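You operate a simulated robot arm through the tools that you are given. There is no shell and no other tool.

The job below is to be done with a simulated two-armed robot. You get a single attempt, and the scene is never put back.

## Task
Stop the middle machine, turn its heats off and switch off once it has cooled.
Fine: stop first; main switch off only when all three displays show 50 C or less. Hands out of the turret and off hot parts, other controls stay.

It is judged by the outcome, as a careful person would: the job done as asked, and still so three seconds after it is handed in. It fails if anything else is knocked over, pushed out of place, dropped, spilled or broken.

## Robot
Two 7-joint arms with fingered hands on one trunk that stands fixed in place. Base frame: the origin is at the foot of the trunk, x ahead of it, y to its left, z up. Units: mm, rad, N and s.
The left shoulder is at [70, 172, 1402], the right one opposite. Payload 5 kg a hand.
Tool frame (each hand has its own): the origin (TCP) lies between the finger pads and is the grasp point; the fingertips stand 43 mm ahead of it; z points along the fingers, y is the line along which they close. The gripper opens to 144 mm. The gripper's body begins 50 mm behind the TCP. The gripper is a hand of 5 fingers: y runs from the thumb to the fingers, the wrist lies at [-21, -124, -221] in the tool frame, and closing takes about 1.5 s.
Orientation is that of the tool frame in the base frame, as a unit quaternion [w, x, y, z]. With the fingers straight down and the wrist toward the robot, the tool's x, y and z point along [0, 1, 0], [1, 0, 0] and [0, 0, -1] of the base frame.

## Interface
- The arms move only by the tool step_arm. It takes "left_deltas", "right_deltas" or both (then of equal length, played together; a hand with none holds still); each is a list of rows, each an object (a shift or turn left out is 0, a gripper value left out holds the last) with "travel": the shift along the tool's x, y, z in mm, a list of three; "dr": the turn, a rotation vector about the tool's x, y, z in rad, a list of three. In form: [{"travel": [tx, ty, tz], "dr": [rx, ry, rz]}, ...]. A call has 1 to 20 rows; each row is the pose to reach, as a shift and turn from the pose commanded when the call began, along the tool's axes at that moment. "left_claw" and "right_claw" are, for a hand that has rows, the finger opening in mm, from 0 to 144, set as the call begins (left out, the last holds). Rows are played at 5 a second. More than 50 mm and 0.15 rad between two rows, or a gripper value outside its range, and nothing of the call is played. Where a pose cannot be reached the arm comes as near as it can. A force on the tool above 50 N (or 10 N above the force at the start of the call, whichever is more), or a blocked arm, ends the call early, and 0.2 s more pass. The fingers move at their own pace (about 45 mm/s each) and stop on an object; they squeeze with about 33 N. The grip force told is the motor's: it shows also when the fingers shut on nothing. Time passes only in rows, and 0.2 s behind the last, so rows that repeat a pose let the fingers close. The reply holds the time, the measured pose of the TCP, the force on the tool along the base axes, the opening and the grip force, in the units named above and with some noise, with the torque about the TCP (base axes, N m) and any sound that the robot's microphone picked up.
- Cameras (640 x 400 px; columns grow to the right, rows downward): "scene" is now at [126.7, 24, 1618.3]; the picture's right is [0.29, -0.96, 0.00], its down [-0.71, -0.22, -0.67] and it looks along [0.64, 0.20, -0.74] (base axes); focal length 242 px, centre (320, 200). "left" rides on the left gripper at [-86, -108, -168] in its tool frame; the picture's right is [-0.80, -0.28, 0.53], its down [0.54, -0.73, 0.42] and it looks along [0.27, 0.63, 0.73] (tool axes); focal length 275 px, centre (320, 200). "right" rides on the right gripper at [86, -108, -168] in its tool frame; the picture's right is [-0.80, 0.28, -0.53], its down [-0.54, -0.73, 0.42] and it looks along [-0.27, 0.63, 0.73] (tool axes); focal length 275 px, centre (320, 200). There is no depth. A picture from a camera that has moved, and an enlarged one, comes with that camera's place and axes in the base frame and with its lens.
- grab_frame(camera): a new picture of that camera. It takes no simulated time.
- lift_body(by): slides the trunk up (or, below 0, down) by that many mm; the arms and the scene camera ride with it, the base frame stays. It gives what a move gives, with no picture.
- curl_fingers(index, middle, ring, little, thumb_bend, thumb_turn, hand): sets how far each is bent, from 0 (flat) to 1 (curled in); at 0.3 the hand is open as for a grip, at 0.7 the pads meet at the TCP. One left out holds its place. A second passes; each finger stops where it meets its share of the squeeze, and holds until it gets a number again. A gripper value or a shape takes the hand back. It gives what a move gives, with no picture; readings hold the bend of each and the force on index, middle, ring, little, thumb and palm. thumb_turn goes from beside the hand (0) to across from the fingers (1), as for a grip.
- hand_shape(shape, hand): the hand has 5 fingers and takes this shape, open, in about a second: jaw (thumb against the fingers, like two jaws); tri (thumb and two fingers); tip (a fingertip pinch); poke (one finger out to press); point (the index stretched); flat (the hand flat); cup (the hand cupped); fist (a fist). The gripper value then closes the fingers along that shape, each until it touches; the sizes above hold for jaw. It gives what a move gives, with no picture.
- pan_tilt(pan, tilt): turns the head with the scene camera to pan (to the left, within 1.501 rad either way) and tilt (down, from -0.506 to 1.204), counted from straight ahead of the robot. It gives what a move gives.
- close_up(camera, box): a new picture of the part [left, top, right, bottom] of that camera's present view, enlarged. It takes no simulated time.
- hand_in(): hands the job in; it is judged then, once.

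Nothing tells you positions but the pictures and the camera data. Unless the task says otherwise, let go and move clear before handing in.

The tools are called after "Emit:" by a JSON object that holds its "method" and its "body". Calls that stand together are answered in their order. step_arm: Moves the arms, as the interface text tells. Its arguments: {"type":"object","properties":{"left_deltas":{"type":"array","items":{"type":"object","properties":{"travel":{"type":"array","items":{"type":"number"}},"dr":{"type":"array","items":{"type":"number"}}}}},"left_claw":{"type":"number"},"right_deltas":{"type":"array","items":{"type":"object","properties":{"travel":{"type":"array","items":{"type":"number"}},"dr":{"type":"array","items":{"type":"number"}}}}},"right_claw":{"type":"number"}},"required":[]} The other tools are called the same way: lift_body (by) slides the trunk up or down; hand_shape (shape, hand) gives the hand a shape; curl_fingers (index, middle, ring, little, thumb_bend, thumb_turn, hand) moves the fingers one by one; pan_tilt (pan, tilt) turns the head that bears the scene camera; grab_frame (camera) takes a picture; close_up (camera, box) takes an enlarged picture of a part of a camera's view; hand_in () hands the job in.

At the start:

```text
time: 0.0
left_tcp_pos: [573.3, 616.4, 1348.3]
left_tool_rot: [0.0, 0.707, 0.708, 0.0]
left_force: [0.4, -0.3, 0.2]
left_torque: [0.0, -0.01, -0.02]
left_gripper_width: 143.7
left_finger_force: 0.0
left_shape: jaw
left_bend: [0.3, 0.3, 0.3, 0.3, 0.3, 0.98]
left_finger forces: [0.0, 0.0, 0.1, 0.0, 0.0, 0.0]
right_tcp_pos: [601.7, -32.8, 1343.7]
right_tool_rot: [-0.001, 0.707, 0.707, 0.0]
right_force: [-0.6, -0.5, 0.1]
right_torque: [-0.02, 0.0, -0.05]
right_gripper_width: 143.5
right_finger_force: 0.0
right_shape: jaw
right_bend: [0.3, 0.3, 0.3, 0.3, 0.3, 0.98]
right_finger forces: [0.0, 0.0, 0.0, 0.1, 0.0, 0.0]
trunk travel left (down, up): [-500.0, 440.0]
head pan, tilt: [0.297, 0.833]
```

scene: 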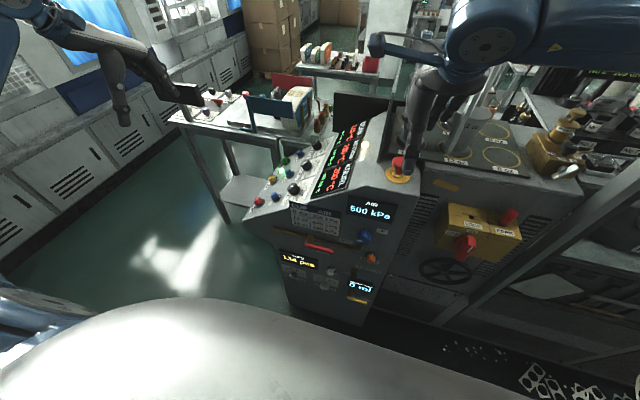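
right: 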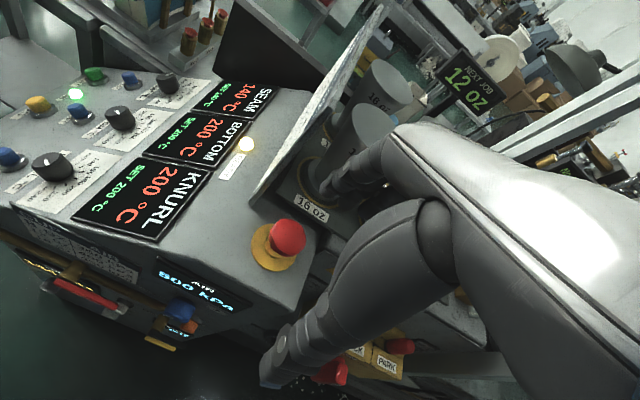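
left: 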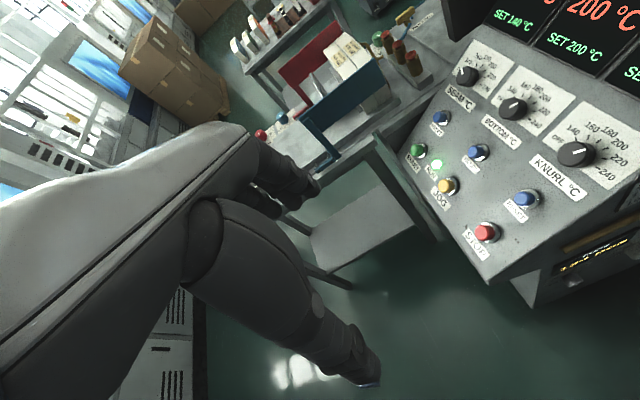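

I see a cup-forming machine with a sloped panel (three heat knobs, buttons, displays) ahead of me and other machines beside it. I'll look more closely before moving anything.

Emit:
{"method": "close_up", "body": {"camera": "left", "box": [380, 0, 640, 280]}}

Emit:
{"method": "close_up", "body": {"camera": "scene", "box": [220, 90, 420, 330]}}

Emit:
{"method": "close_up", "body": {"camera": "right", "box": [0, 50, 320, 350]}}

Emit:
{"method": "close_up", "body": {"camera": "scene", "box": [380, 80, 640, 320]}}

```text
1.43 times, centred on (510, 140) of left
camera zoom: at [463.8, 531.0, 1516.2], right [-0.28, -0.8, -0.53], down [-0.73, 0.54, -0.42], along [0.63, 0.27, -0.73], focal length 393 px, centre (49, 286)
```

zoom: 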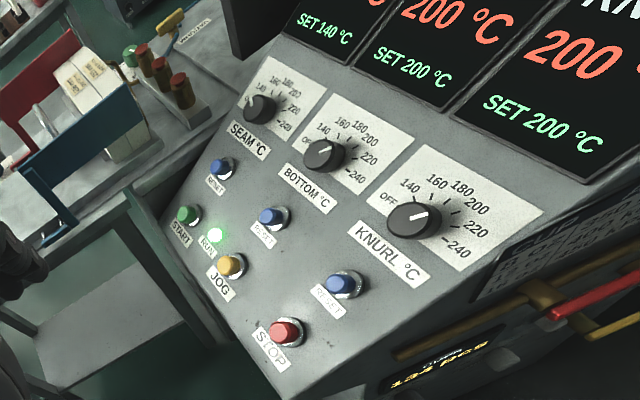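

```text
1.67 times, centred on (320, 210) of scene
camera zoom: at [126.7, 24.0, 1618.3], right [0.29, -0.96, 0.0], down [-0.71, -0.22, -0.67], along [0.64, 0.2, -0.74], focal length 403 px, centre (320, 183)
```

zoom: 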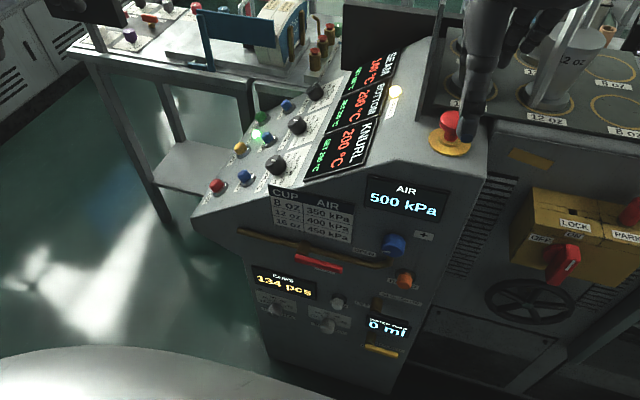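

```text
1.33 times, centred on (160, 200) of right
camera zoom: at [491.0, 52.7, 1508.9], right [0.28, -0.8, 0.53], down [-0.73, -0.54, -0.42], along [0.63, -0.27, -0.73], focal length 367 px, centre (533, 200)
```

zoom: 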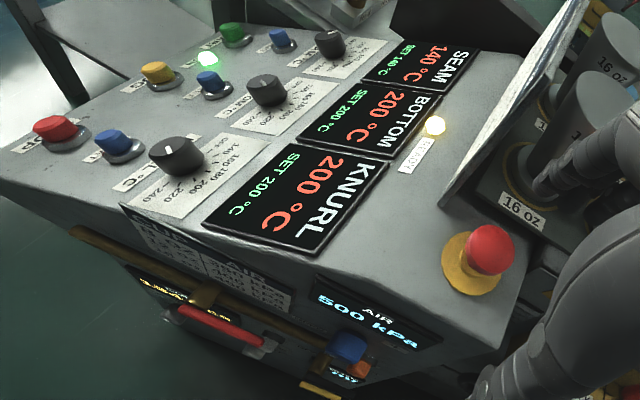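

```text
1.67 times, centred on (510, 200) of scene
camera zoom: at [126.7, 24.0, 1618.3], right [0.29, -0.96, 0.0], down [-0.71, -0.22, -0.67], along [0.64, 0.2, -0.74], focal length 403 px, centre (3, 200)
```

zoom: 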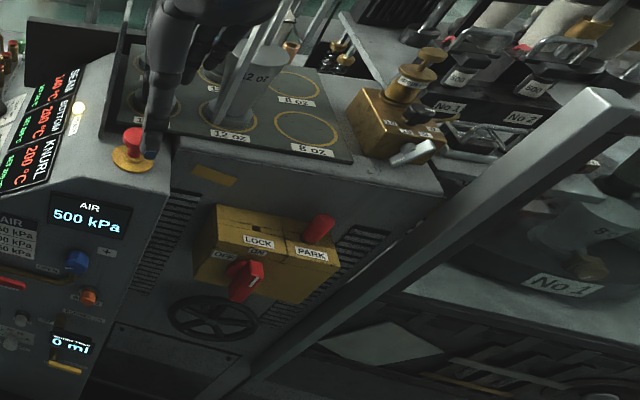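

The panel in front of me seems to belong to the middle machine, but I'll check the surroundings by panning and look for the main switch.

Emit:
{"method": "pan_tilt", "body": {"pan": -0.5, "tilt": 0.7}}

Emit:
{"method": "grab_frame", "body": {"camera": "scene"}}

Emit:
{"method": "pan_tilt", "body": {"pan": 0.9, "tilt": 0.5}}

Emit:
{"method": "grab_frame", "body": {"camera": "scene"}}

Emit:
{"method": "pan_tilt", "body": {"pan": 0.1, "tilt": 0.4}}

Emit:
{"method": "grab_frame", "body": {"camera": "scene"}}

```text
time: 1.1
left_tcp_pos: [573.0, 616.4, 1349.4]
left_tool_rot: [0.0, 0.707, 0.707, 0.0]
left_force: [0.1, 1.3, -0.4]
left_torque: [-0.02, -0.01, -0.05]
left_gripper_width: 143.4
left_finger_force: 0.0
left_shape: jaw
left_bend: [0.3, 0.3, 0.3, 0.3, 0.3, 0.98]
left_finger forces: [0.0, 0.0, 0.0, 0.0, 0.0, 0.0]
right_tcp_pos: [600.6, -34.7, 1343.0]
right_tool_rot: [0.001, 0.707, 0.707, -0.001]
right_force: [0.8, 0.5, -0.2]
right_torque: [-0.02, -0.02, 0.01]
right_gripper_width: 143.5
right_finger_force: 0.0
right_shape: jaw
right_bend: [0.3, 0.3, 0.3, 0.3, 0.3, 0.98]
right_finger forces: [0.0, 0.0, 0.0, 0.1, 0.0, 0.1]
trunk travel left (down, up): [-500.0, 440.0]
head pan, tilt: [-0.499, 0.7]
```

```text
taken
camera scene: at [125.7, -39.7, 1629.1], right [-0.48, -0.88, 0.0], down [-0.57, 0.31, -0.76], along [0.67, -0.37, -0.64], focal length 242 px, centre (320, 200)
```

scene: 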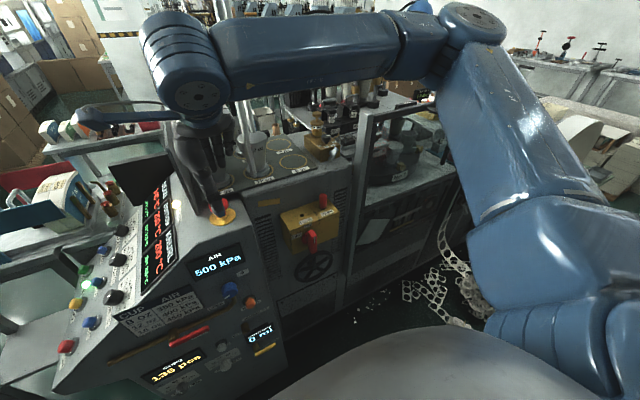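

```text
time: 2.7
left_tcp_pos: [572.8, 616.2, 1347.3]
left_tool_rot: [0.0, 0.707, 0.707, 0.0]
left_force: [0.7, 0.2, -0.8]
left_torque: [-0.01, -0.01, -0.03]
left_gripper_width: 143.4
left_finger_force: 0.1
left_shape: jaw
left_bend: [0.3, 0.3, 0.3, 0.3, 0.3, 0.98]
left_finger forces: [0.0, 0.0, 0.0, 0.2, 0.0, 0.0]
right_tcp_pos: [600.4, -33.4, 1343.3]
right_tool_rot: [0.0, 0.707, 0.707, 0.0]
right_force: [-0.1, -0.2, -0.1]
right_torque: [0.02, -0.01, 0.01]
right_gripper_width: 143.6
right_finger_force: 0.1
right_shape: jaw
right_bend: [0.3, 0.3, 0.3, 0.3, 0.3, 0.98]
right_finger forces: [0.0, 0.1, 0.0, 0.0, 0.1, 0.1]
trunk travel left (down, up): [-500.0, 440.0]
head pan, tilt: [0.901, 0.499]
```

```text
taken
camera scene: at [107.6, 72.2, 1646.8], right [0.78, -0.62, 0.0], down [-0.3, -0.38, -0.88], along [0.55, 0.69, -0.48], focal length 242 px, centre (320, 200)
```

scene: 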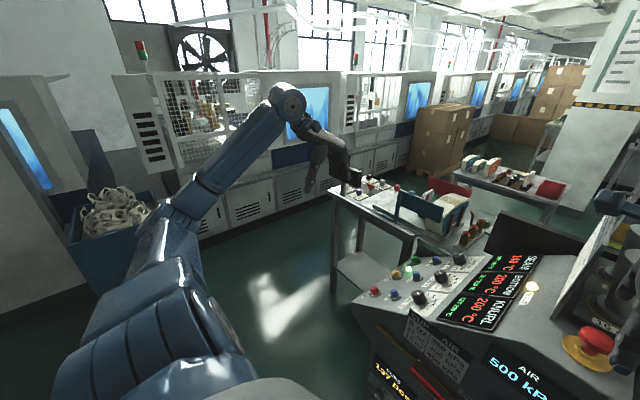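

```text
time: 3.8
left_tcp_pos: [572.2, 615.4, 1348.0]
left_tool_rot: [0.0, 0.707, 0.707, 0.0]
left_force: [-0.1, -0.2, -0.3]
left_torque: [-0.01, -0.02, -0.02]
left_gripper_width: 143.7
left_finger_force: 0.1
left_shape: jaw
left_bend: [0.3, 0.3, 0.3, 0.3, 0.3, 0.98]
left_finger forces: [0.0, 0.0, 0.0, 0.0, 0.0, 0.1]
right_tcp_pos: [601.2, -34.8, 1342.8]
right_tool_rot: [0.0, 0.707, 0.707, 0.0]
right_force: [-0.2, -0.5, 0.1]
right_torque: [0.01, 0.01, 0.01]
right_gripper_width: 143.5
right_finger_force: 0.1
right_shape: jaw
right_bend: [0.3, 0.3, 0.3, 0.3, 0.3, 0.98]
right_finger forces: [0.0, 0.0, 0.0, 0.0, 0.0, 0.1]
trunk travel left (down, up): [-500.0, 440.0]
head pan, tilt: [0.099, 0.4]
```

```text
taken
camera scene: at [143.2, 10.2, 1656.0], right [0.1, -0.99, 0.0], down [-0.39, -0.04, -0.92], along [0.92, 0.09, -0.39], focal length 242 px, centre (320, 200)
```

scene: 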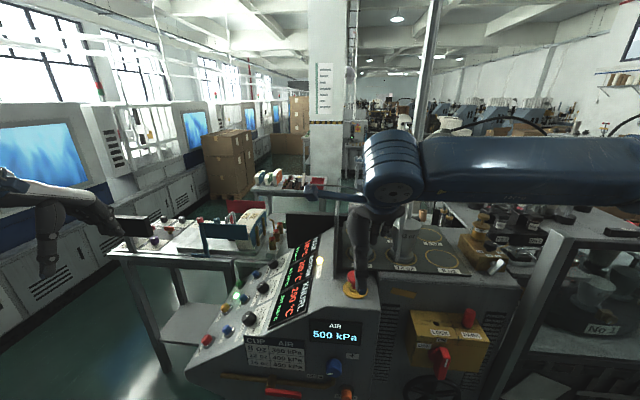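

The panel slopes to the left (+y): STOP is at about (675, 450, 904) and the three knobs at x≈676/813/952, y≈287, z≈1019. The red main switch is on the yellow box to the right. I'll shape the left hand to poke and see where its fingertip lies.

Emit:
{"method": "hand_shape", "body": {"hand": "left", "shape": "poke"}}

Emit:
{"method": "grab_frame", "body": {"camera": "left"}}

Emit:
{"method": "pan_tilt", "body": {"pan": 0.5, "tilt": 0.6}}

Emit:
{"method": "grab_frame", "body": {"camera": "scene"}}

```text
time: 4.7
left_tcp_pos: [574.2, 615.7, 1347.8]
left_tool_rot: [0.0, 0.707, 0.707, 0.0]
left_force: [-0.1, 0.2, 0.1]
left_torque: [0.01, 0.01, 0.02]
left_gripper_width: 0.3
left_finger_force: 0.0
left_shape: poke
left_bend: [0.7, 0.7, 0.99, 0.99, 1.0, 1.0]
left_finger forces: [0.0, 0.1, 0.0, 0.1, 0.1, 0.1]
right_tcp_pos: [599.9, -32.7, 1343.2]
right_tool_rot: [-0.001, 0.707, 0.707, 0.0]
right_force: [0.2, -0.2, -1.2]
right_torque: [0.0, 0.0, 0.04]
right_gripper_width: 143.6
right_finger_force: 0.0
right_shape: jaw
right_bend: [0.3, 0.3, 0.3, 0.3, 0.3, 0.98]
right_finger forces: [0.0, 0.1, 0.0, 0.1, 0.1, 0.0]
trunk travel left (down, up): [-500.0, 440.0]
head pan, tilt: [0.099, 0.4]
```

```text
taken
camera left: at [463.9, 531.0, 1516.2], right [-0.28, -0.8, -0.53], down [-0.73, 0.54, -0.42], along [0.63, 0.27, -0.73], focal length 275 px, centre (320, 200)
```

left: 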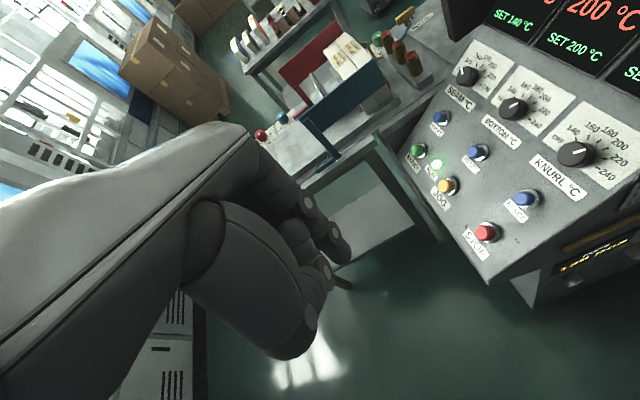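

```text
time: 5.6
left_tcp_pos: [572.0, 616.7, 1349.1]
left_tool_rot: [0.0, 0.707, 0.707, 0.0]
left_force: [-0.7, 0.2, -0.1]
left_torque: [0.01, -0.01, -0.02]
left_gripper_width: 0.2
left_finger_force: 0.1
left_shape: poke
left_bend: [0.7, 0.7, 0.99, 0.99, 1.0, 1.0]
left_finger forces: [0.1, 0.0, 0.0, 0.0, 0.0, 0.0]
right_tcp_pos: [601.2, -34.3, 1343.2]
right_tool_rot: [0.0, 0.707, 0.707, -0.001]
right_force: [0.5, 0.3, 0.5]
right_torque: [0.02, -0.01, -0.01]
right_gripper_width: 143.7
right_finger_force: 0.1
right_shape: jaw
right_bend: [0.3, 0.3, 0.3, 0.3, 0.3, 0.98]
right_finger forces: [0.0, 0.0, 0.0, 0.0, 0.0, 0.0]
trunk travel left (down, up): [-500.0, 440.0]
head pan, tilt: [0.499, 0.6]
```

```text
taken
camera scene: at [128.7, 43.2, 1637.8], right [0.48, -0.88, 0.0], down [-0.5, -0.27, -0.83], along [0.72, 0.39, -0.56], focal length 242 px, centre (320, 200)
```

scene: 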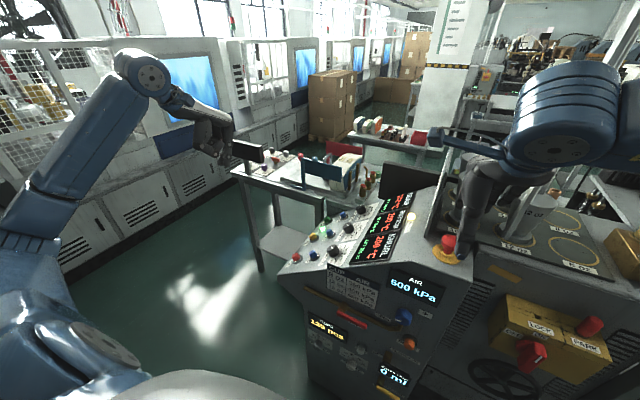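

The poke shape holds index and middle finger out. I'll zoom in to find where the tips lie.

Emit:
{"method": "close_up", "body": {"camera": "left", "box": [230, 170, 390, 370]}}

Emit:
{"method": "close_up", "body": {"camera": "scene", "box": [150, 70, 290, 200]}}

```text
2.00 times, centred on (310, 270) of left
camera zoom: at [463.7, 531.0, 1516.3], right [-0.28, -0.8, -0.53], down [-0.73, 0.54, -0.42], along [0.63, 0.27, -0.73], focal length 551 px, centre (340, 60)
```

zoom: 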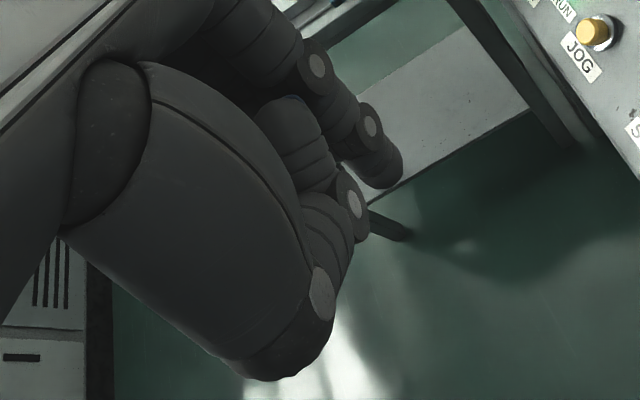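

```text
3.08 times, centred on (220, 135) of scene
camera zoom: at [128.7, 43.2, 1637.8], right [0.48, -0.88, 0.0], down [-0.5, -0.27, -0.83], along [0.72, 0.39, -0.56], focal length 745 px, centre (628, 400)
```

zoom: 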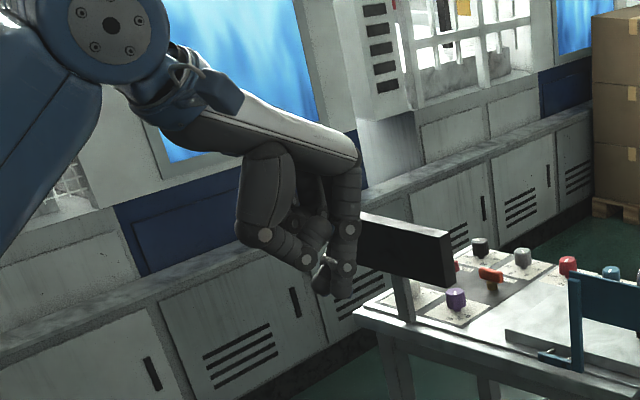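

The fingertip is about 45 mm ahead of the TCP. I'm bringing the left hand to a standoff about 60 mm off the STOP button, tilted square to the panel.

Emit:
{"method": "step_arm", "body": {"left_deltas": [{"travel": [-10, 10, 36], "dr": [0, -0.062, 0]}, {"travel": [-20, 20, 72], "dr": [0, -0.124, 0]}, {"travel": [-30, 29, 108], "dr": [0, -0.186, 0]}, {"travel": [-40, 39, 145], "dr": [0, -0.248, 0]}, {"travel": [-50, 49, 181], "dr": [0, -0.31, 0]}, {"travel": [-60, 58, 217], "dr": [0, -0.372, 0]}, {"travel": [-70, 68, 253], "dr": [0, -0.434, 0]}, {"travel": [-80, 78, 289], "dr": [0, -0.496, 0]}, {"travel": [-90, 87, 325], "dr": [0, -0.558, 0]}, {"travel": [-100, 97, 362], "dr": [0, -0.618, 0]}]}}

Emit:
{"method": "grab_frame", "body": {"camera": "left"}}

Emit:
{"method": "grab_frame", "body": {"camera": "scene"}}

Emit:
{"method": "grab_frame", "body": {"camera": "right"}}

```text
time: 7.8
left_tcp_pos: [673.4, 517.9, 987.3]
left_tool_rot: [0.215, 0.673, 0.674, -0.214]
left_force: [-0.3, -0.5, 0.5]
left_torque: [-0.02, 0.0, -0.05]
left_gripper_width: 0.1
left_finger_force: 0.0
left_shape: poke
left_bend: [0.7, 0.7, 0.99, 0.99, 1.0, 1.0]
left_finger forces: [0.0, 0.0, 0.0, 0.1, 0.0, 0.0]
right_tcp_pos: [602.1, -33.6, 1342.4]
right_tool_rot: [-0.001, 0.707, 0.707, 0.0]
right_force: [0.4, 0.3, -0.1]
right_torque: [-0.04, 0.01, 0.02]
right_gripper_width: 143.9
right_finger_force: 0.0
right_shape: jaw
right_bend: [0.3, 0.3, 0.3, 0.3, 0.3, 0.98]
right_finger forces: [0.0, 0.0, 0.1, 0.0, 0.0, 0.0]
trunk travel left (down, up): [-500.0, 440.0]
head pan, tilt: [0.499, 0.6]
```

```text
taken
camera left: at [562.8, 545.0, 1173.3], right [-0.28, -0.96, 0.03], down [-0.73, 0.2, -0.66], along [0.63, -0.21, -0.75], focal length 275 px, centre (320, 200)
```

left: 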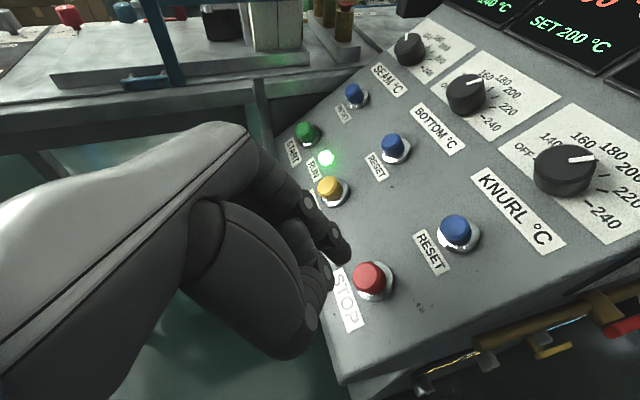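

```text
taken
camera scene: at [130.0, 43.7, 1637.7], right [0.48, -0.88, 0.0], down [-0.5, -0.27, -0.82], along [0.72, 0.39, -0.57], focal length 242 px, centre (320, 200)
```

scene: 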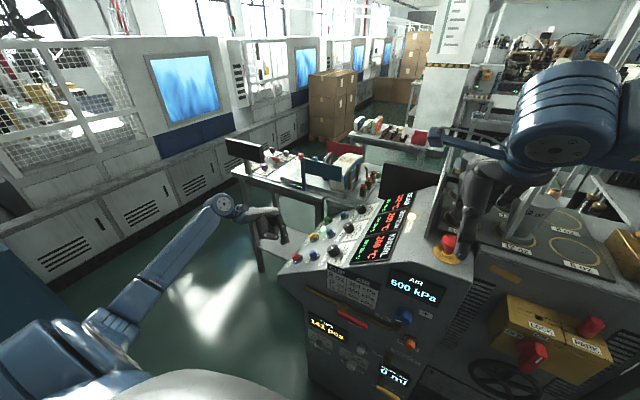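

```text
taken
camera right: at [492.2, 53.2, 1508.6], right [0.28, -0.8, 0.53], down [-0.73, -0.54, -0.42], along [0.63, -0.27, -0.73], focal length 275 px, centre (320, 200)
```

right: 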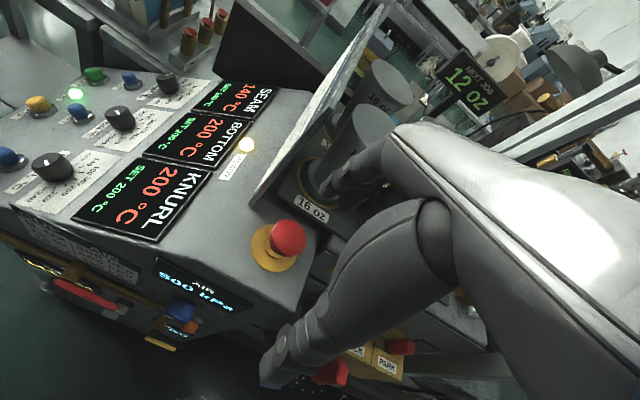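

The hand is just off the STOP button, which shows where expected. A quick zoom will check the line-up before I press.

Emit:
{"method": "close_up", "body": {"camera": "left", "box": [260, 180, 420, 340]}}

Emit:
{"method": "close_up", "body": {"camera": "scene", "box": [210, 180, 370, 300]}}

```text
2.50 times, centred on (340, 260) of left
camera zoom: at [562.8, 545.0, 1173.3], right [-0.28, -0.96, 0.03], down [-0.73, 0.2, -0.66], along [0.63, -0.21, -0.75], focal length 688 px, centre (270, 50)
```

zoom: 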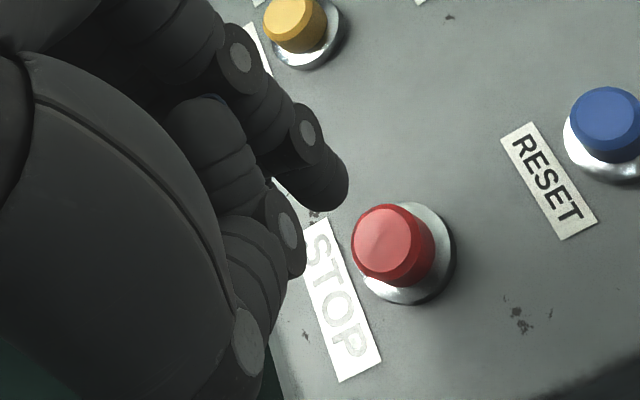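

```text
3.33 times, centred on (290, 240) of scene
camera zoom: at [130.0, 43.7, 1637.7], right [0.48, -0.88, 0.0], down [-0.5, -0.27, -0.82], along [0.72, 0.39, -0.57], focal length 807 px, centre (420, 67)
```

zoom: 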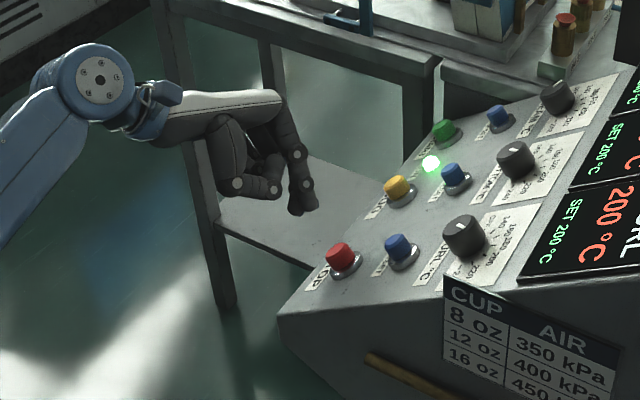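

The fingertip lines up with the STOP cap to within its radius. I'm closing in carefully along the panel normal.

Emit:
{"method": "step_arm", "body": {"left_deltas": [{"travel": [2, 0, 20]}, {"travel": [4, 0, 40]}, {"travel": [4, 0, 48]}, {"travel": [4, 0, 52]}, {"travel": [4, 0, 55]}]}}

Emit:
{"method": "close_up", "body": {"camera": "left", "box": [260, 180, 420, 340]}}

Emit:
{"method": "close_up", "body": {"camera": "scene", "box": [210, 180, 370, 300]}}

```text
time: 9.0
left_tcp_pos: [671.5, 488.2, 939.5]
left_tool_rot: [0.216, 0.674, 0.674, -0.214]
left_force: [-0.7, 0.3, 0.2]
left_torque: [0.02, 0.02, -0.03]
left_gripper_width: 0.2
left_finger_force: 0.0
left_shape: poke
left_bend: [0.7, 0.7, 0.99, 0.99, 1.0, 1.0]
left_finger forces: [0.0, 0.0, 0.0, 0.0, 0.1, 0.0]
right_tcp_pos: [599.7, -34.2, 1343.2]
right_tool_rot: [-0.001, 0.707, 0.707, -0.001]
right_force: [-0.4, -0.3, -0.5]
right_torque: [-0.01, 0.01, 0.01]
right_gripper_width: 143.5
right_finger_force: 0.1
right_shape: jaw
right_bend: [0.3, 0.3, 0.3, 0.3, 0.3, 0.98]
right_finger forces: [0.1, 0.0, 0.0, 0.1, 0.0, 0.1]
trunk travel left (down, up): [-500.0, 440.0]
head pan, tilt: [0.499, 0.6]
```

```text
2.50 times, centred on (340, 260) of left
camera zoom: at [561.5, 515.3, 1126.1], right [-0.28, -0.96, 0.03], down [-0.73, 0.2, -0.66], along [0.63, -0.21, -0.75], focal length 688 px, centre (270, 50)
```

zoom: 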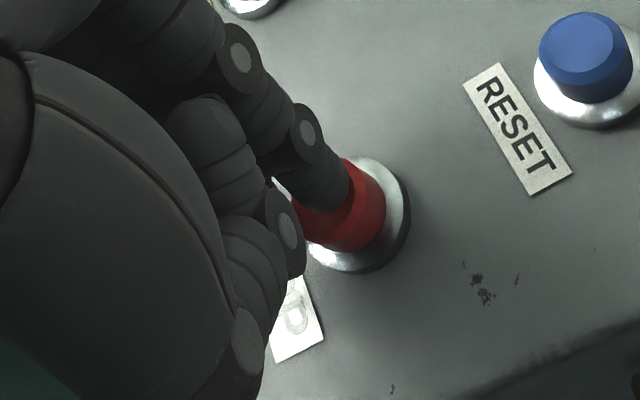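

```text
3.33 times, centred on (290, 240) of scene
camera zoom: at [129.0, 43.3, 1637.7], right [0.48, -0.88, 0.0], down [-0.5, -0.27, -0.82], along [0.72, 0.39, -0.57], focal length 807 px, centre (420, 67)
```

zoom: 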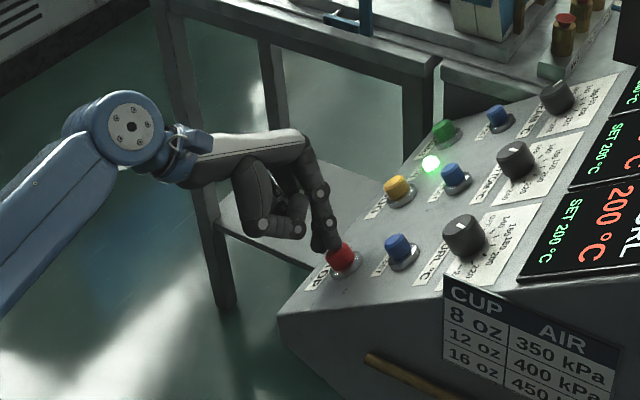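

The fingertip is right over the red cap with the RUN lamp still green. I'll press in small steps.

Emit:
{"method": "step_arm", "body": {"left_deltas": [{"travel": [0, -2, 4]}, {"travel": [0, -3, 8]}, {"travel": [0, -3, 11]}, {"travel": [0, -3, 14]}, {"travel": [0, -3, 14]}]}}

Emit:
{"method": "close_up", "body": {"camera": "left", "box": [260, 180, 420, 340]}}

Emit:
{"method": "close_up", "body": {"camera": "scene", "box": [210, 180, 370, 300]}}

```text
time: 10.2
left_tcp_pos: [667.9, 480.0, 931.1]
left_tool_rot: [0.217, 0.673, 0.675, -0.213]
left_force: [4.0, 19.3, 24.4]
left_torque: [-0.2, -0.26, 0.25]
left_gripper_width: 0.1
left_finger_force: 0.1
left_shape: poke
left_bend: [0.7, 0.7, 0.99, 0.99, 1.0, 1.0]
left_finger forces: [30.4, 0.1, 0.0, 0.1, 0.1, 0.1]
right_tcp_pos: [599.7, -32.3, 1343.6]
right_tool_rot: [0.0, 0.707, 0.707, 0.0]
right_force: [0.3, 0.2, -0.1]
right_torque: [0.01, -0.02, 0.0]
right_gripper_width: 143.6
right_finger_force: 0.1
right_shape: jaw
right_bend: [0.3, 0.3, 0.3, 0.3, 0.3, 0.98]
right_finger forces: [0.1, 0.1, 0.0, 0.0, 0.1, 0.0]
trunk travel left (down, up): [-500.0, 440.0]
head pan, tilt: [0.499, 0.6]
heard: click
```

```text
2.50 times, centred on (340, 260) of left
camera zoom: at [556.7, 508.8, 1117.1], right [-0.28, -0.96, 0.02], down [-0.72, 0.2, -0.66], along [0.63, -0.2, -0.75], focal length 688 px, centre (270, 50)
```

zoom: 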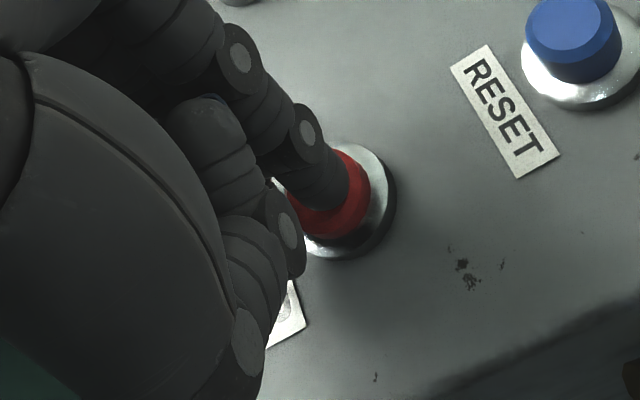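

```text
3.33 times, centred on (290, 240) of scene
camera zoom: at [126.7, 44.0, 1638.2], right [0.48, -0.88, 0.0], down [-0.49, -0.27, -0.83], along [0.72, 0.4, -0.56], focal length 807 px, centre (420, 67)
```

zoom: 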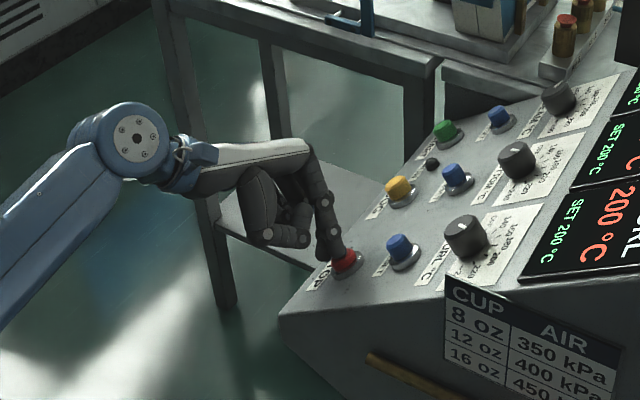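

The STOP click came and the RUN lamp went dark, so the machine is stopped. I'm backing off and looking at the dials closely.

Emit:
{"method": "step_arm", "body": {"left_deltas": [{"travel": [0, 0, -30]}, {"travel": [0, 0, -70]}, {"travel": [0, 0, -110]}, {"travel": [0, 0, -150]}]}}

Emit:
{"method": "hand_shape", "body": {"hand": "left", "shape": "tri"}}

Emit:
{"method": "grab_frame", "body": {"camera": "left"}}

Emit:
{"method": "close_up", "body": {"camera": "left", "box": [360, 0, 640, 240]}}

Emit:
{"method": "close_up", "body": {"camera": "right", "box": [0, 60, 260, 240]}}

Emit:
{"method": "close_up", "body": {"camera": "scene", "box": [230, 150, 450, 300]}}

```text
time: 11.2
left_tcp_pos: [666.0, 565.7, 1047.4]
left_tool_rot: [0.214, 0.673, 0.674, -0.216]
left_force: [-0.8, 0.1, -0.3]
left_torque: [-0.01, -0.01, 0.04]
left_gripper_width: 0.1
left_finger_force: 0.1
left_shape: poke
left_bend: [0.7, 0.7, 0.99, 0.99, 1.0, 1.0]
left_finger forces: [0.0, 0.1, 0.0, 0.0, 0.0, 0.1]
right_tcp_pos: [600.7, -34.8, 1343.1]
right_tool_rot: [0.0, 0.706, 0.708, 0.0]
right_force: [0.0, 0.0, -0.3]
right_torque: [0.03, 0.0, -0.01]
right_gripper_width: 143.7
right_finger_force: 0.1
right_shape: jaw
right_bend: [0.3, 0.3, 0.3, 0.3, 0.3, 0.98]
right_finger forces: [0.0, 0.0, 0.1, 0.0, 0.0, 0.0]
trunk travel left (down, up): [-500.0, 440.0]
head pan, tilt: [0.499, 0.6]
```

```text
time: 12.1
left_tcp_pos: [666.2, 564.7, 1046.4]
left_tool_rot: [0.215, 0.673, 0.674, -0.215]
left_force: [0.0, 0.3, -0.9]
left_torque: [-0.04, 0.01, 0.04]
left_gripper_width: 143.9
left_finger_force: 0.0
left_shape: tri
left_bend: [0.3, 0.3, 0.99, 0.99, 0.3, 0.98]
left_finger forces: [0.0, 0.0, 0.1, 0.0, 0.1, 0.0]
right_tcp_pos: [600.7, -34.1, 1342.9]
right_tool_rot: [0.0, 0.707, 0.707, 0.0]
right_force: [0.0, -0.4, -0.2]
right_torque: [-0.01, 0.0, 0.02]
right_gripper_width: 143.6
right_finger_force: 0.2
right_shape: jaw
right_bend: [0.3, 0.3, 0.3, 0.3, 0.3, 0.98]
right_finger forces: [0.1, 0.1, 0.2, 0.0, 0.0, 0.1]
trunk travel left (down, up): [-500.0, 440.0]
head pan, tilt: [0.499, 0.6]
```

```text
taken
camera left: at [556.1, 593.0, 1233.5], right [-0.28, -0.96, 0.03], down [-0.73, 0.2, -0.66], along [0.63, -0.21, -0.75], focal length 275 px, centre (320, 200)
```

left: 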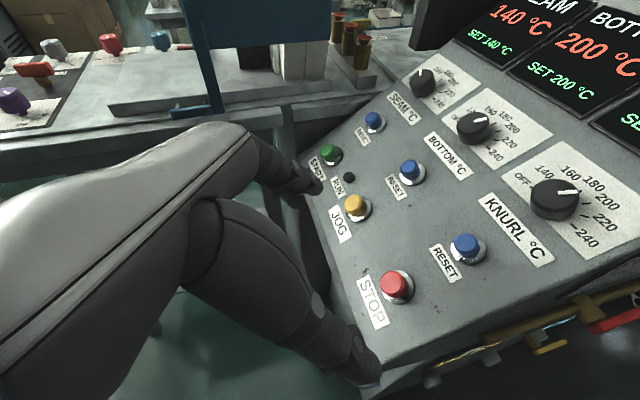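

```text
1.67 times, centred on (500, 120) of left
camera zoom: at [556.1, 593.0, 1233.5], right [-0.28, -0.96, 0.03], down [-0.73, 0.2, -0.66], along [0.63, -0.21, -0.75], focal length 459 px, centre (20, 333)
```

zoom: 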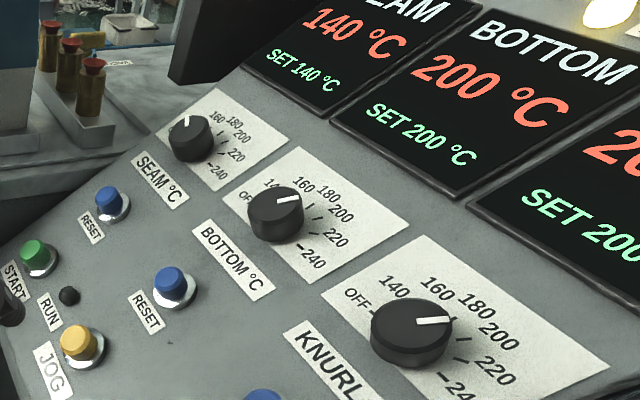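

```text
2.22 times, centred on (130, 150) of right
camera zoom: at [490.9, 52.8, 1508.9], right [0.28, -0.8, 0.53], down [-0.73, -0.54, -0.42], along [0.63, -0.27, -0.73], focal length 612 px, centre (742, 311)
```

zoom: 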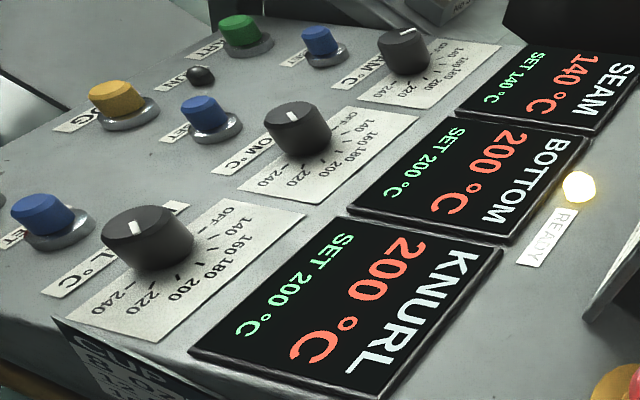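

```text
2.67 times, centred on (340, 225) of scene
camera zoom: at [128.6, 43.3, 1637.8], right [0.48, -0.88, 0.0], down [-0.5, -0.27, -0.82], along [0.72, 0.39, -0.57], focal length 645 px, centre (267, 133)
```

zoom: 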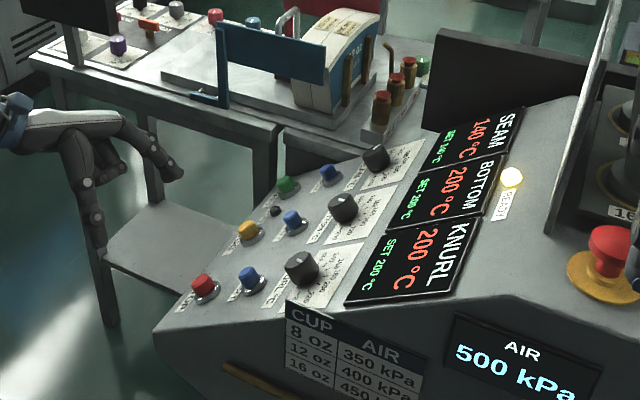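

The machine is stopped and the dials read 200/200/140 with OFF at the left end of each scale (about 120° counter-clockwise for KNURL and BOTTOM, 30° for SEAM). I'm moving the left hand above the KNURL knob, pre-rolled so I can turn it fully to OFF.

Emit:
{"method": "step_arm", "body": {"left_deltas": [{"travel": [-26, 1, 7], "dr": [0, 0, 0.13]}, {"travel": [-52, 2, 15], "dr": [0, 0, 0.26]}, {"travel": [-78, 3, 22], "dr": [0, 0, 0.39]}, {"travel": [-105, 4, 30], "dr": [0, 0, 0.52]}, {"travel": [-131, 5, 37], "dr": [0, 0, 0.65]}, {"travel": [-157, 7, 45], "dr": [0, 0, 0.78]}, {"travel": [-184, 8, 52], "dr": [0, 0, 0.91]}, {"travel": [-210, 9, 60], "dr": [0, 0, 1.05]}], "left_claw": 100}}

Emit:
{"method": "grab_frame", "body": {"camera": "left"}}

Emit:
{"method": "grab_frame", "body": {"camera": "scene"}}

Emit:
{"method": "grab_frame", "body": {"camera": "right"}}

```text
time: 13.9
left_tcp_pos: [676.4, 360.0, 1123.8]
left_tool_rot: [0.293, 0.921, 0.245, -0.079]
left_force: [-1.2, 0.0, 0.1]
left_torque: [0.01, 0.05, 0.0]
left_gripper_width: 100.3
left_finger_force: 0.0
left_shape: tri
left_bend: [0.73, 0.37, 0.99, 0.99, 0.6, 0.99]
left_finger forces: [0.0, 0.0, 0.0, 0.1, 0.0, 0.1]
right_tcp_pos: [602.1, -35.9, 1342.0]
right_tool_rot: [-0.002, 0.707, 0.707, 0.0]
right_force: [0.7, 0.5, 0.8]
right_torque: [0.0, 0.0, 0.01]
right_gripper_width: 143.4
right_finger_force: 0.0
right_shape: jaw
right_bend: [0.3, 0.3, 0.3, 0.3, 0.3, 0.98]
right_finger forces: [0.0, 0.1, 0.0, 0.0, 0.0, 0.0]
trunk travel left (down, up): [-500.0, 440.0]
head pan, tilt: [0.499, 0.6]
```

```text
taken
camera left: at [546.6, 499.8, 1230.5], right [-0.83, -0.43, -0.35], down [0.11, 0.49, -0.87], along [0.54, -0.76, -0.36], focal length 275 px, centre (320, 200)
```

left: 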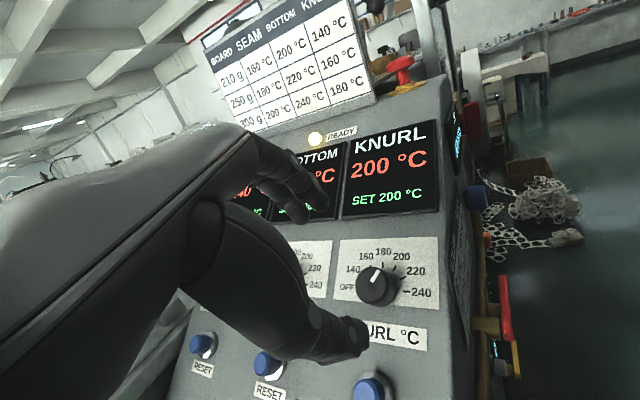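

```text
taken
camera scene: at [129.5, 41.9, 1637.7], right [0.48, -0.88, 0.0], down [-0.5, -0.27, -0.82], along [0.72, 0.4, -0.57], focal length 242 px, centre (320, 200)
```

scene: 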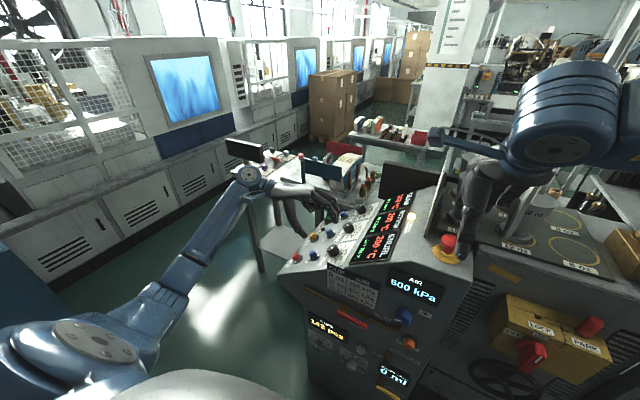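

```text
taken
camera right: at [491.8, 51.7, 1508.7], right [0.28, -0.8, 0.53], down [-0.73, -0.54, -0.42], along [0.63, -0.27, -0.73], focal length 275 px, centre (320, 200)
```

right: 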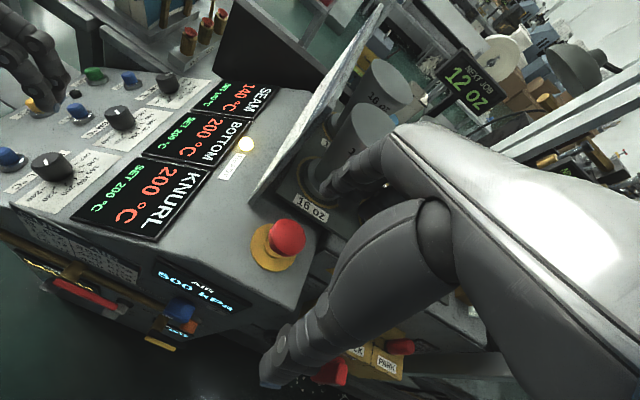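

The hand hovers over the KNURL knob. I'll check the fingers' state and the alignment before going in.

Emit:
{"method": "step_arm", "body": {"left_deltas": [{"travel": [0, 0, 0]}, {"travel": [0, 0, 0]}], "left_claw": 100}}

Emit:
{"method": "close_up", "body": {"camera": "left", "box": [240, 130, 460, 390]}}

Emit:
{"method": "close_up", "body": {"camera": "scene", "box": [270, 160, 410, 280]}}

```text
time: 14.5
left_tcp_pos: [675.2, 359.6, 1123.6]
left_tool_rot: [0.293, 0.921, 0.245, -0.079]
left_force: [-0.8, -0.3, 0.2]
left_torque: [-0.03, 0.01, 0.0]
left_gripper_width: 100.2
left_finger_force: 0.1
left_shape: tri
left_bend: [0.73, 0.37, 0.99, 0.99, 0.6, 0.99]
left_finger forces: [0.1, 0.0, 0.1, 0.0, 0.0, 0.0]
right_tcp_pos: [600.6, -35.7, 1342.8]
right_tool_rot: [-0.001, 0.707, 0.707, 0.0]
right_force: [-0.6, 0.1, 0.0]
right_torque: [0.05, 0.02, 0.0]
right_gripper_width: 143.6
right_finger_force: 0.0
right_shape: jaw
right_bend: [0.3, 0.3, 0.3, 0.3, 0.3, 0.98]
right_finger forces: [0.0, 0.0, 0.0, 0.0, 0.0, 0.0]
trunk travel left (down, up): [-500.0, 440.0]
head pan, tilt: [0.499, 0.6]
```

```text
1.54 times, centred on (350, 260) of left
camera zoom: at [546.5, 499.9, 1230.4], right [-0.83, -0.43, -0.35], down [0.11, 0.49, -0.87], along [0.54, -0.76, -0.36], focal length 424 px, centre (274, 108)
```

zoom: 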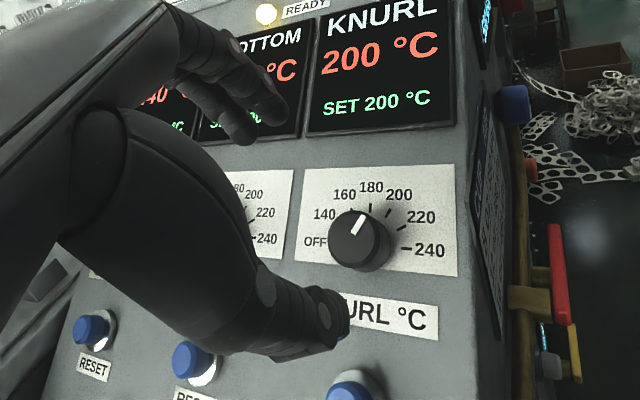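

```text
3.33 times, centred on (340, 220) of scene
camera zoom: at [129.1, 42.6, 1637.7], right [0.48, -0.88, 0.0], down [-0.5, -0.27, -0.82], along [0.72, 0.39, -0.57], focal length 807 px, centre (253, 133)
```

zoom: 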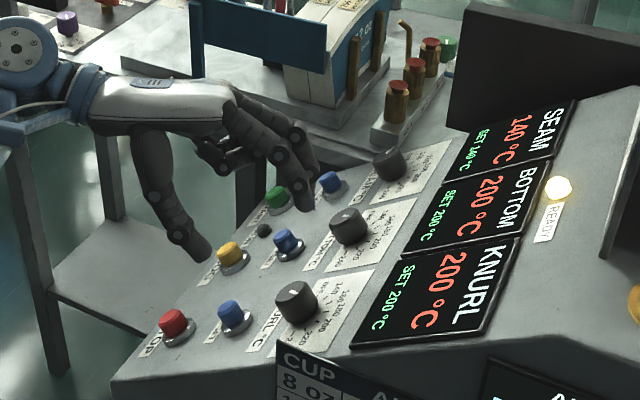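

The dial scale is clear: 30° per mark with OFF at the left. I'll set the fingers evenly for a three-point grip and come partway down.

Emit:
{"method": "curl_fingers", "body": {"hand": "left", "index": 0.4, "middle": 0.4, "ring": 1.0, "little": 1.0, "thumb_bend": 0.4, "thumb_turn": 1.0}}

Emit:
{"method": "step_arm", "body": {"left_deltas": [{"travel": [-1, 2, 20]}, {"travel": [-1, 3, 40]}, {"travel": [-1, 3, 55]}]}}

Emit:
{"method": "close_up", "body": {"camera": "left", "box": [240, 130, 460, 390]}}

Emit:
{"method": "close_up", "body": {"camera": "scene", "box": [270, 160, 410, 280]}}

Emit:
{"method": "close_up", "body": {"camera": "right", "box": [0, 60, 260, 240]}}

```text
time: 15.5
left_tcp_pos: [675.2, 359.5, 1122.9]
left_tool_rot: [0.294, 0.92, 0.245, -0.078]
left_force: [0.4, -0.4, -0.2]
left_torque: [0.02, 0.0, 0.0]
left_gripper_width: 113.7
left_finger_force: 0.1
left_shape: fingers
left_bend: [0.4, 0.4, 1.0, 1.0, 0.4, 0.99]
left_finger forces: [0.0, 0.0, 0.1, 0.0, 0.0, 0.0]
right_tcp_pos: [601.1, -34.0, 1342.7]
right_tool_rot: [0.0, 0.707, 0.707, 0.0]
right_force: [-0.2, -1.0, 0.3]
right_torque: [0.01, 0.01, -0.01]
right_gripper_width: 143.5
right_finger_force: 0.2
right_shape: jaw
right_bend: [0.3, 0.3, 0.3, 0.3, 0.3, 0.98]
right_finger forces: [0.0, 0.1, 0.0, 0.0, 0.0, 0.0]
trunk travel left (down, up): [-500.0, 440.0]
head pan, tilt: [0.499, 0.6]
```

```text
time: 16.3
left_tcp_pos: [675.5, 325.6, 1080.8]
left_tool_rot: [0.294, 0.921, 0.245, -0.078]
left_force: [-0.3, -0.2, 0.6]
left_torque: [-0.01, -0.02, 0.03]
left_gripper_width: 113.7
left_finger_force: 0.0
left_shape: fingers
left_bend: [0.4, 0.4, 1.0, 1.0, 0.4, 0.99]
left_finger forces: [0.1, 0.1, 0.1, 0.1, 0.0, 0.0]
right_tcp_pos: [601.0, -33.8, 1342.7]
right_tool_rot: [0.0, 0.707, 0.707, -0.001]
right_force: [-0.6, 0.3, -0.1]
right_torque: [-0.02, 0.0, -0.01]
right_gripper_width: 143.2
right_finger_force: 0.0
right_shape: jaw
right_bend: [0.3, 0.3, 0.3, 0.3, 0.3, 0.98]
right_finger forces: [0.0, 0.0, 0.0, 0.0, 0.0, 0.0]
trunk travel left (down, up): [-500.0, 440.0]
head pan, tilt: [0.499, 0.6]
```

```text
1.54 times, centred on (350, 260) of left
camera zoom: at [546.1, 465.8, 1187.6], right [-0.83, -0.43, -0.35], down [0.11, 0.49, -0.87], along [0.54, -0.76, -0.36], focal length 424 px, centre (274, 108)
```

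zoom: 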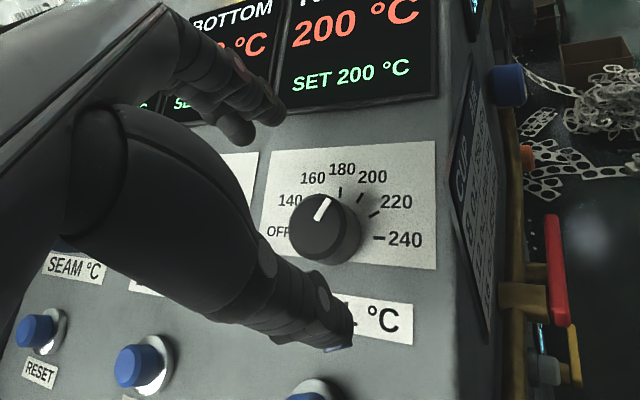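

```text
3.33 times, centred on (340, 220) of scene
camera zoom: at [128.7, 43.1, 1637.8], right [0.48, -0.88, 0.0], down [-0.5, -0.27, -0.82], along [0.72, 0.4, -0.57], focal length 807 px, centre (253, 133)
```

zoom: 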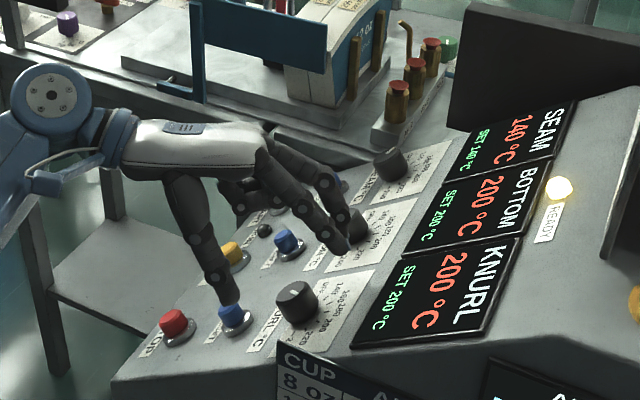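

```text
2.22 times, centred on (130, 150) of right
camera zoom: at [491.0, 52.7, 1509.0], right [0.28, -0.8, 0.53], down [-0.73, -0.54, -0.42], along [0.63, -0.27, -0.73], focal length 612 px, centre (742, 311)
```

zoom: 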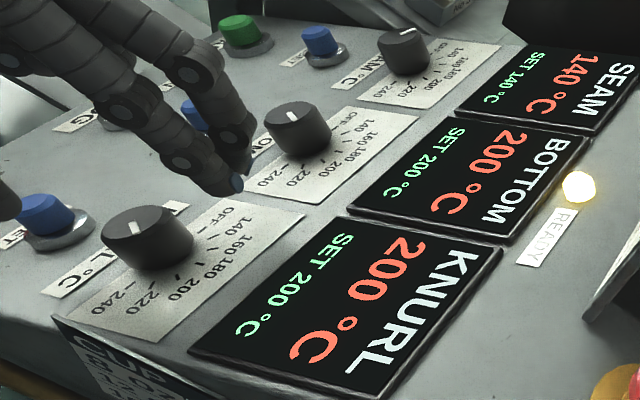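

The knob is nearly centred between thumb and fingers. I'm adjusting slightly sideways and lowering so the fingertips straddle it without touching the panel.

Emit:
{"method": "step_arm", "body": {"left_deltas": [{"travel": [-6, 2, 15]}, {"travel": [-6, 2, 30]}, {"travel": [-6, 2, 38]}, {"travel": [-6, 2, 41]}]}}

Emit:
{"method": "close_up", "body": {"camera": "left", "box": [240, 130, 460, 390]}}

Emit:
{"method": "close_up", "body": {"camera": "scene", "box": [290, 180, 390, 270]}}

Emit:
{"method": "close_up", "body": {"camera": "right", "box": [0, 80, 200, 220]}}

```text
time: 17.3
left_tcp_pos: [672.5, 297.3, 1049.1]
left_tool_rot: [0.294, 0.92, 0.245, -0.078]
left_force: [-0.8, 0.8, 0.8]
left_torque: [0.0, -0.02, -0.03]
left_gripper_width: 113.9
left_finger_force: 0.0
left_shape: fingers
left_bend: [0.4, 0.4, 1.0, 1.0, 0.4, 0.99]
left_finger forces: [0.0, 0.0, 0.0, 0.0, 0.0, 0.0]
right_tcp_pos: [600.1, -34.2, 1343.0]
right_tool_rot: [0.0, 0.707, 0.707, 0.0]
right_force: [-0.4, 0.4, -0.5]
right_torque: [0.01, 0.03, 0.02]
right_gripper_width: 143.5
right_finger_force: 0.0
right_shape: jaw
right_bend: [0.3, 0.3, 0.3, 0.3, 0.3, 0.98]
right_finger forces: [0.1, 0.1, 0.0, 0.1, 0.0, 0.0]
trunk travel left (down, up): [-500.0, 440.0]
head pan, tilt: [0.499, 0.6]
```

```text
1.54 times, centred on (350, 260) of left
camera zoom: at [542.5, 437.8, 1156.3], right [-0.83, -0.43, -0.35], down [0.11, 0.49, -0.87], along [0.54, -0.76, -0.36], focal length 424 px, centre (274, 108)
```

zoom: 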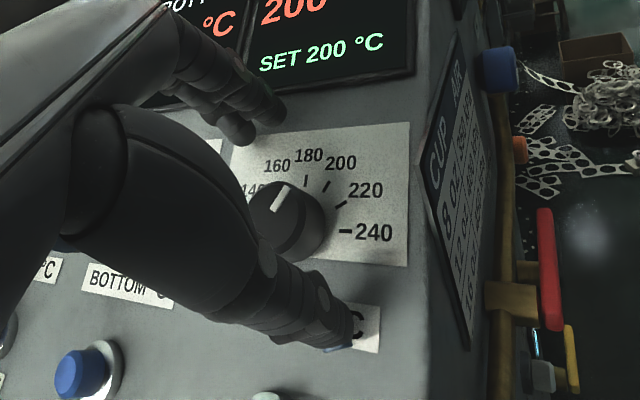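

```text
4.44 times, centred on (340, 225) of scene
camera zoom: at [128.6, 43.0, 1637.8], right [0.48, -0.88, 0.0], down [-0.5, -0.27, -0.82], along [0.72, 0.4, -0.57], focal length 1076 px, centre (231, 89)
```

zoom: 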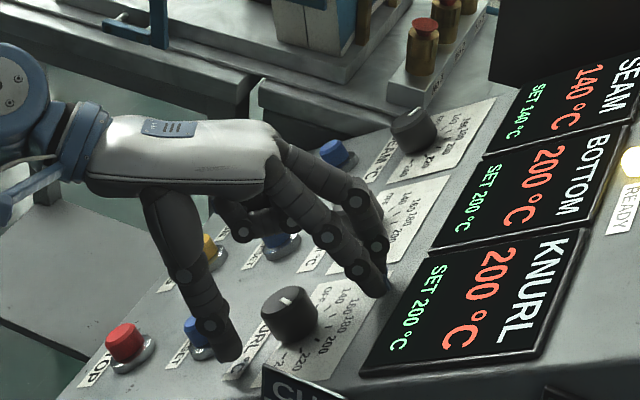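

```text
2.86 times, centred on (100, 150) of right
camera zoom: at [490.9, 52.5, 1509.0], right [0.28, -0.8, 0.53], down [-0.73, -0.54, -0.42], along [0.63, -0.27, -0.73], focal length 786 px, centre (949, 343)
```

zoom: 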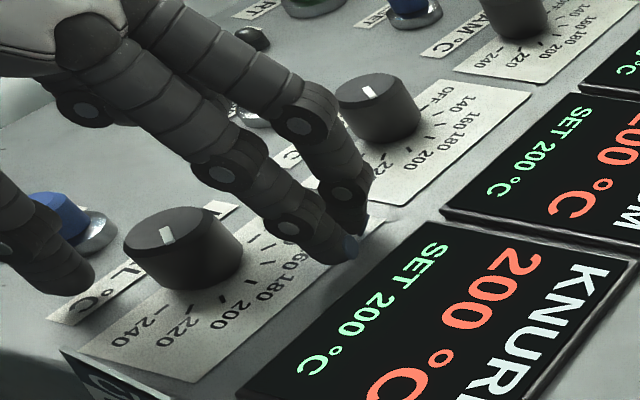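

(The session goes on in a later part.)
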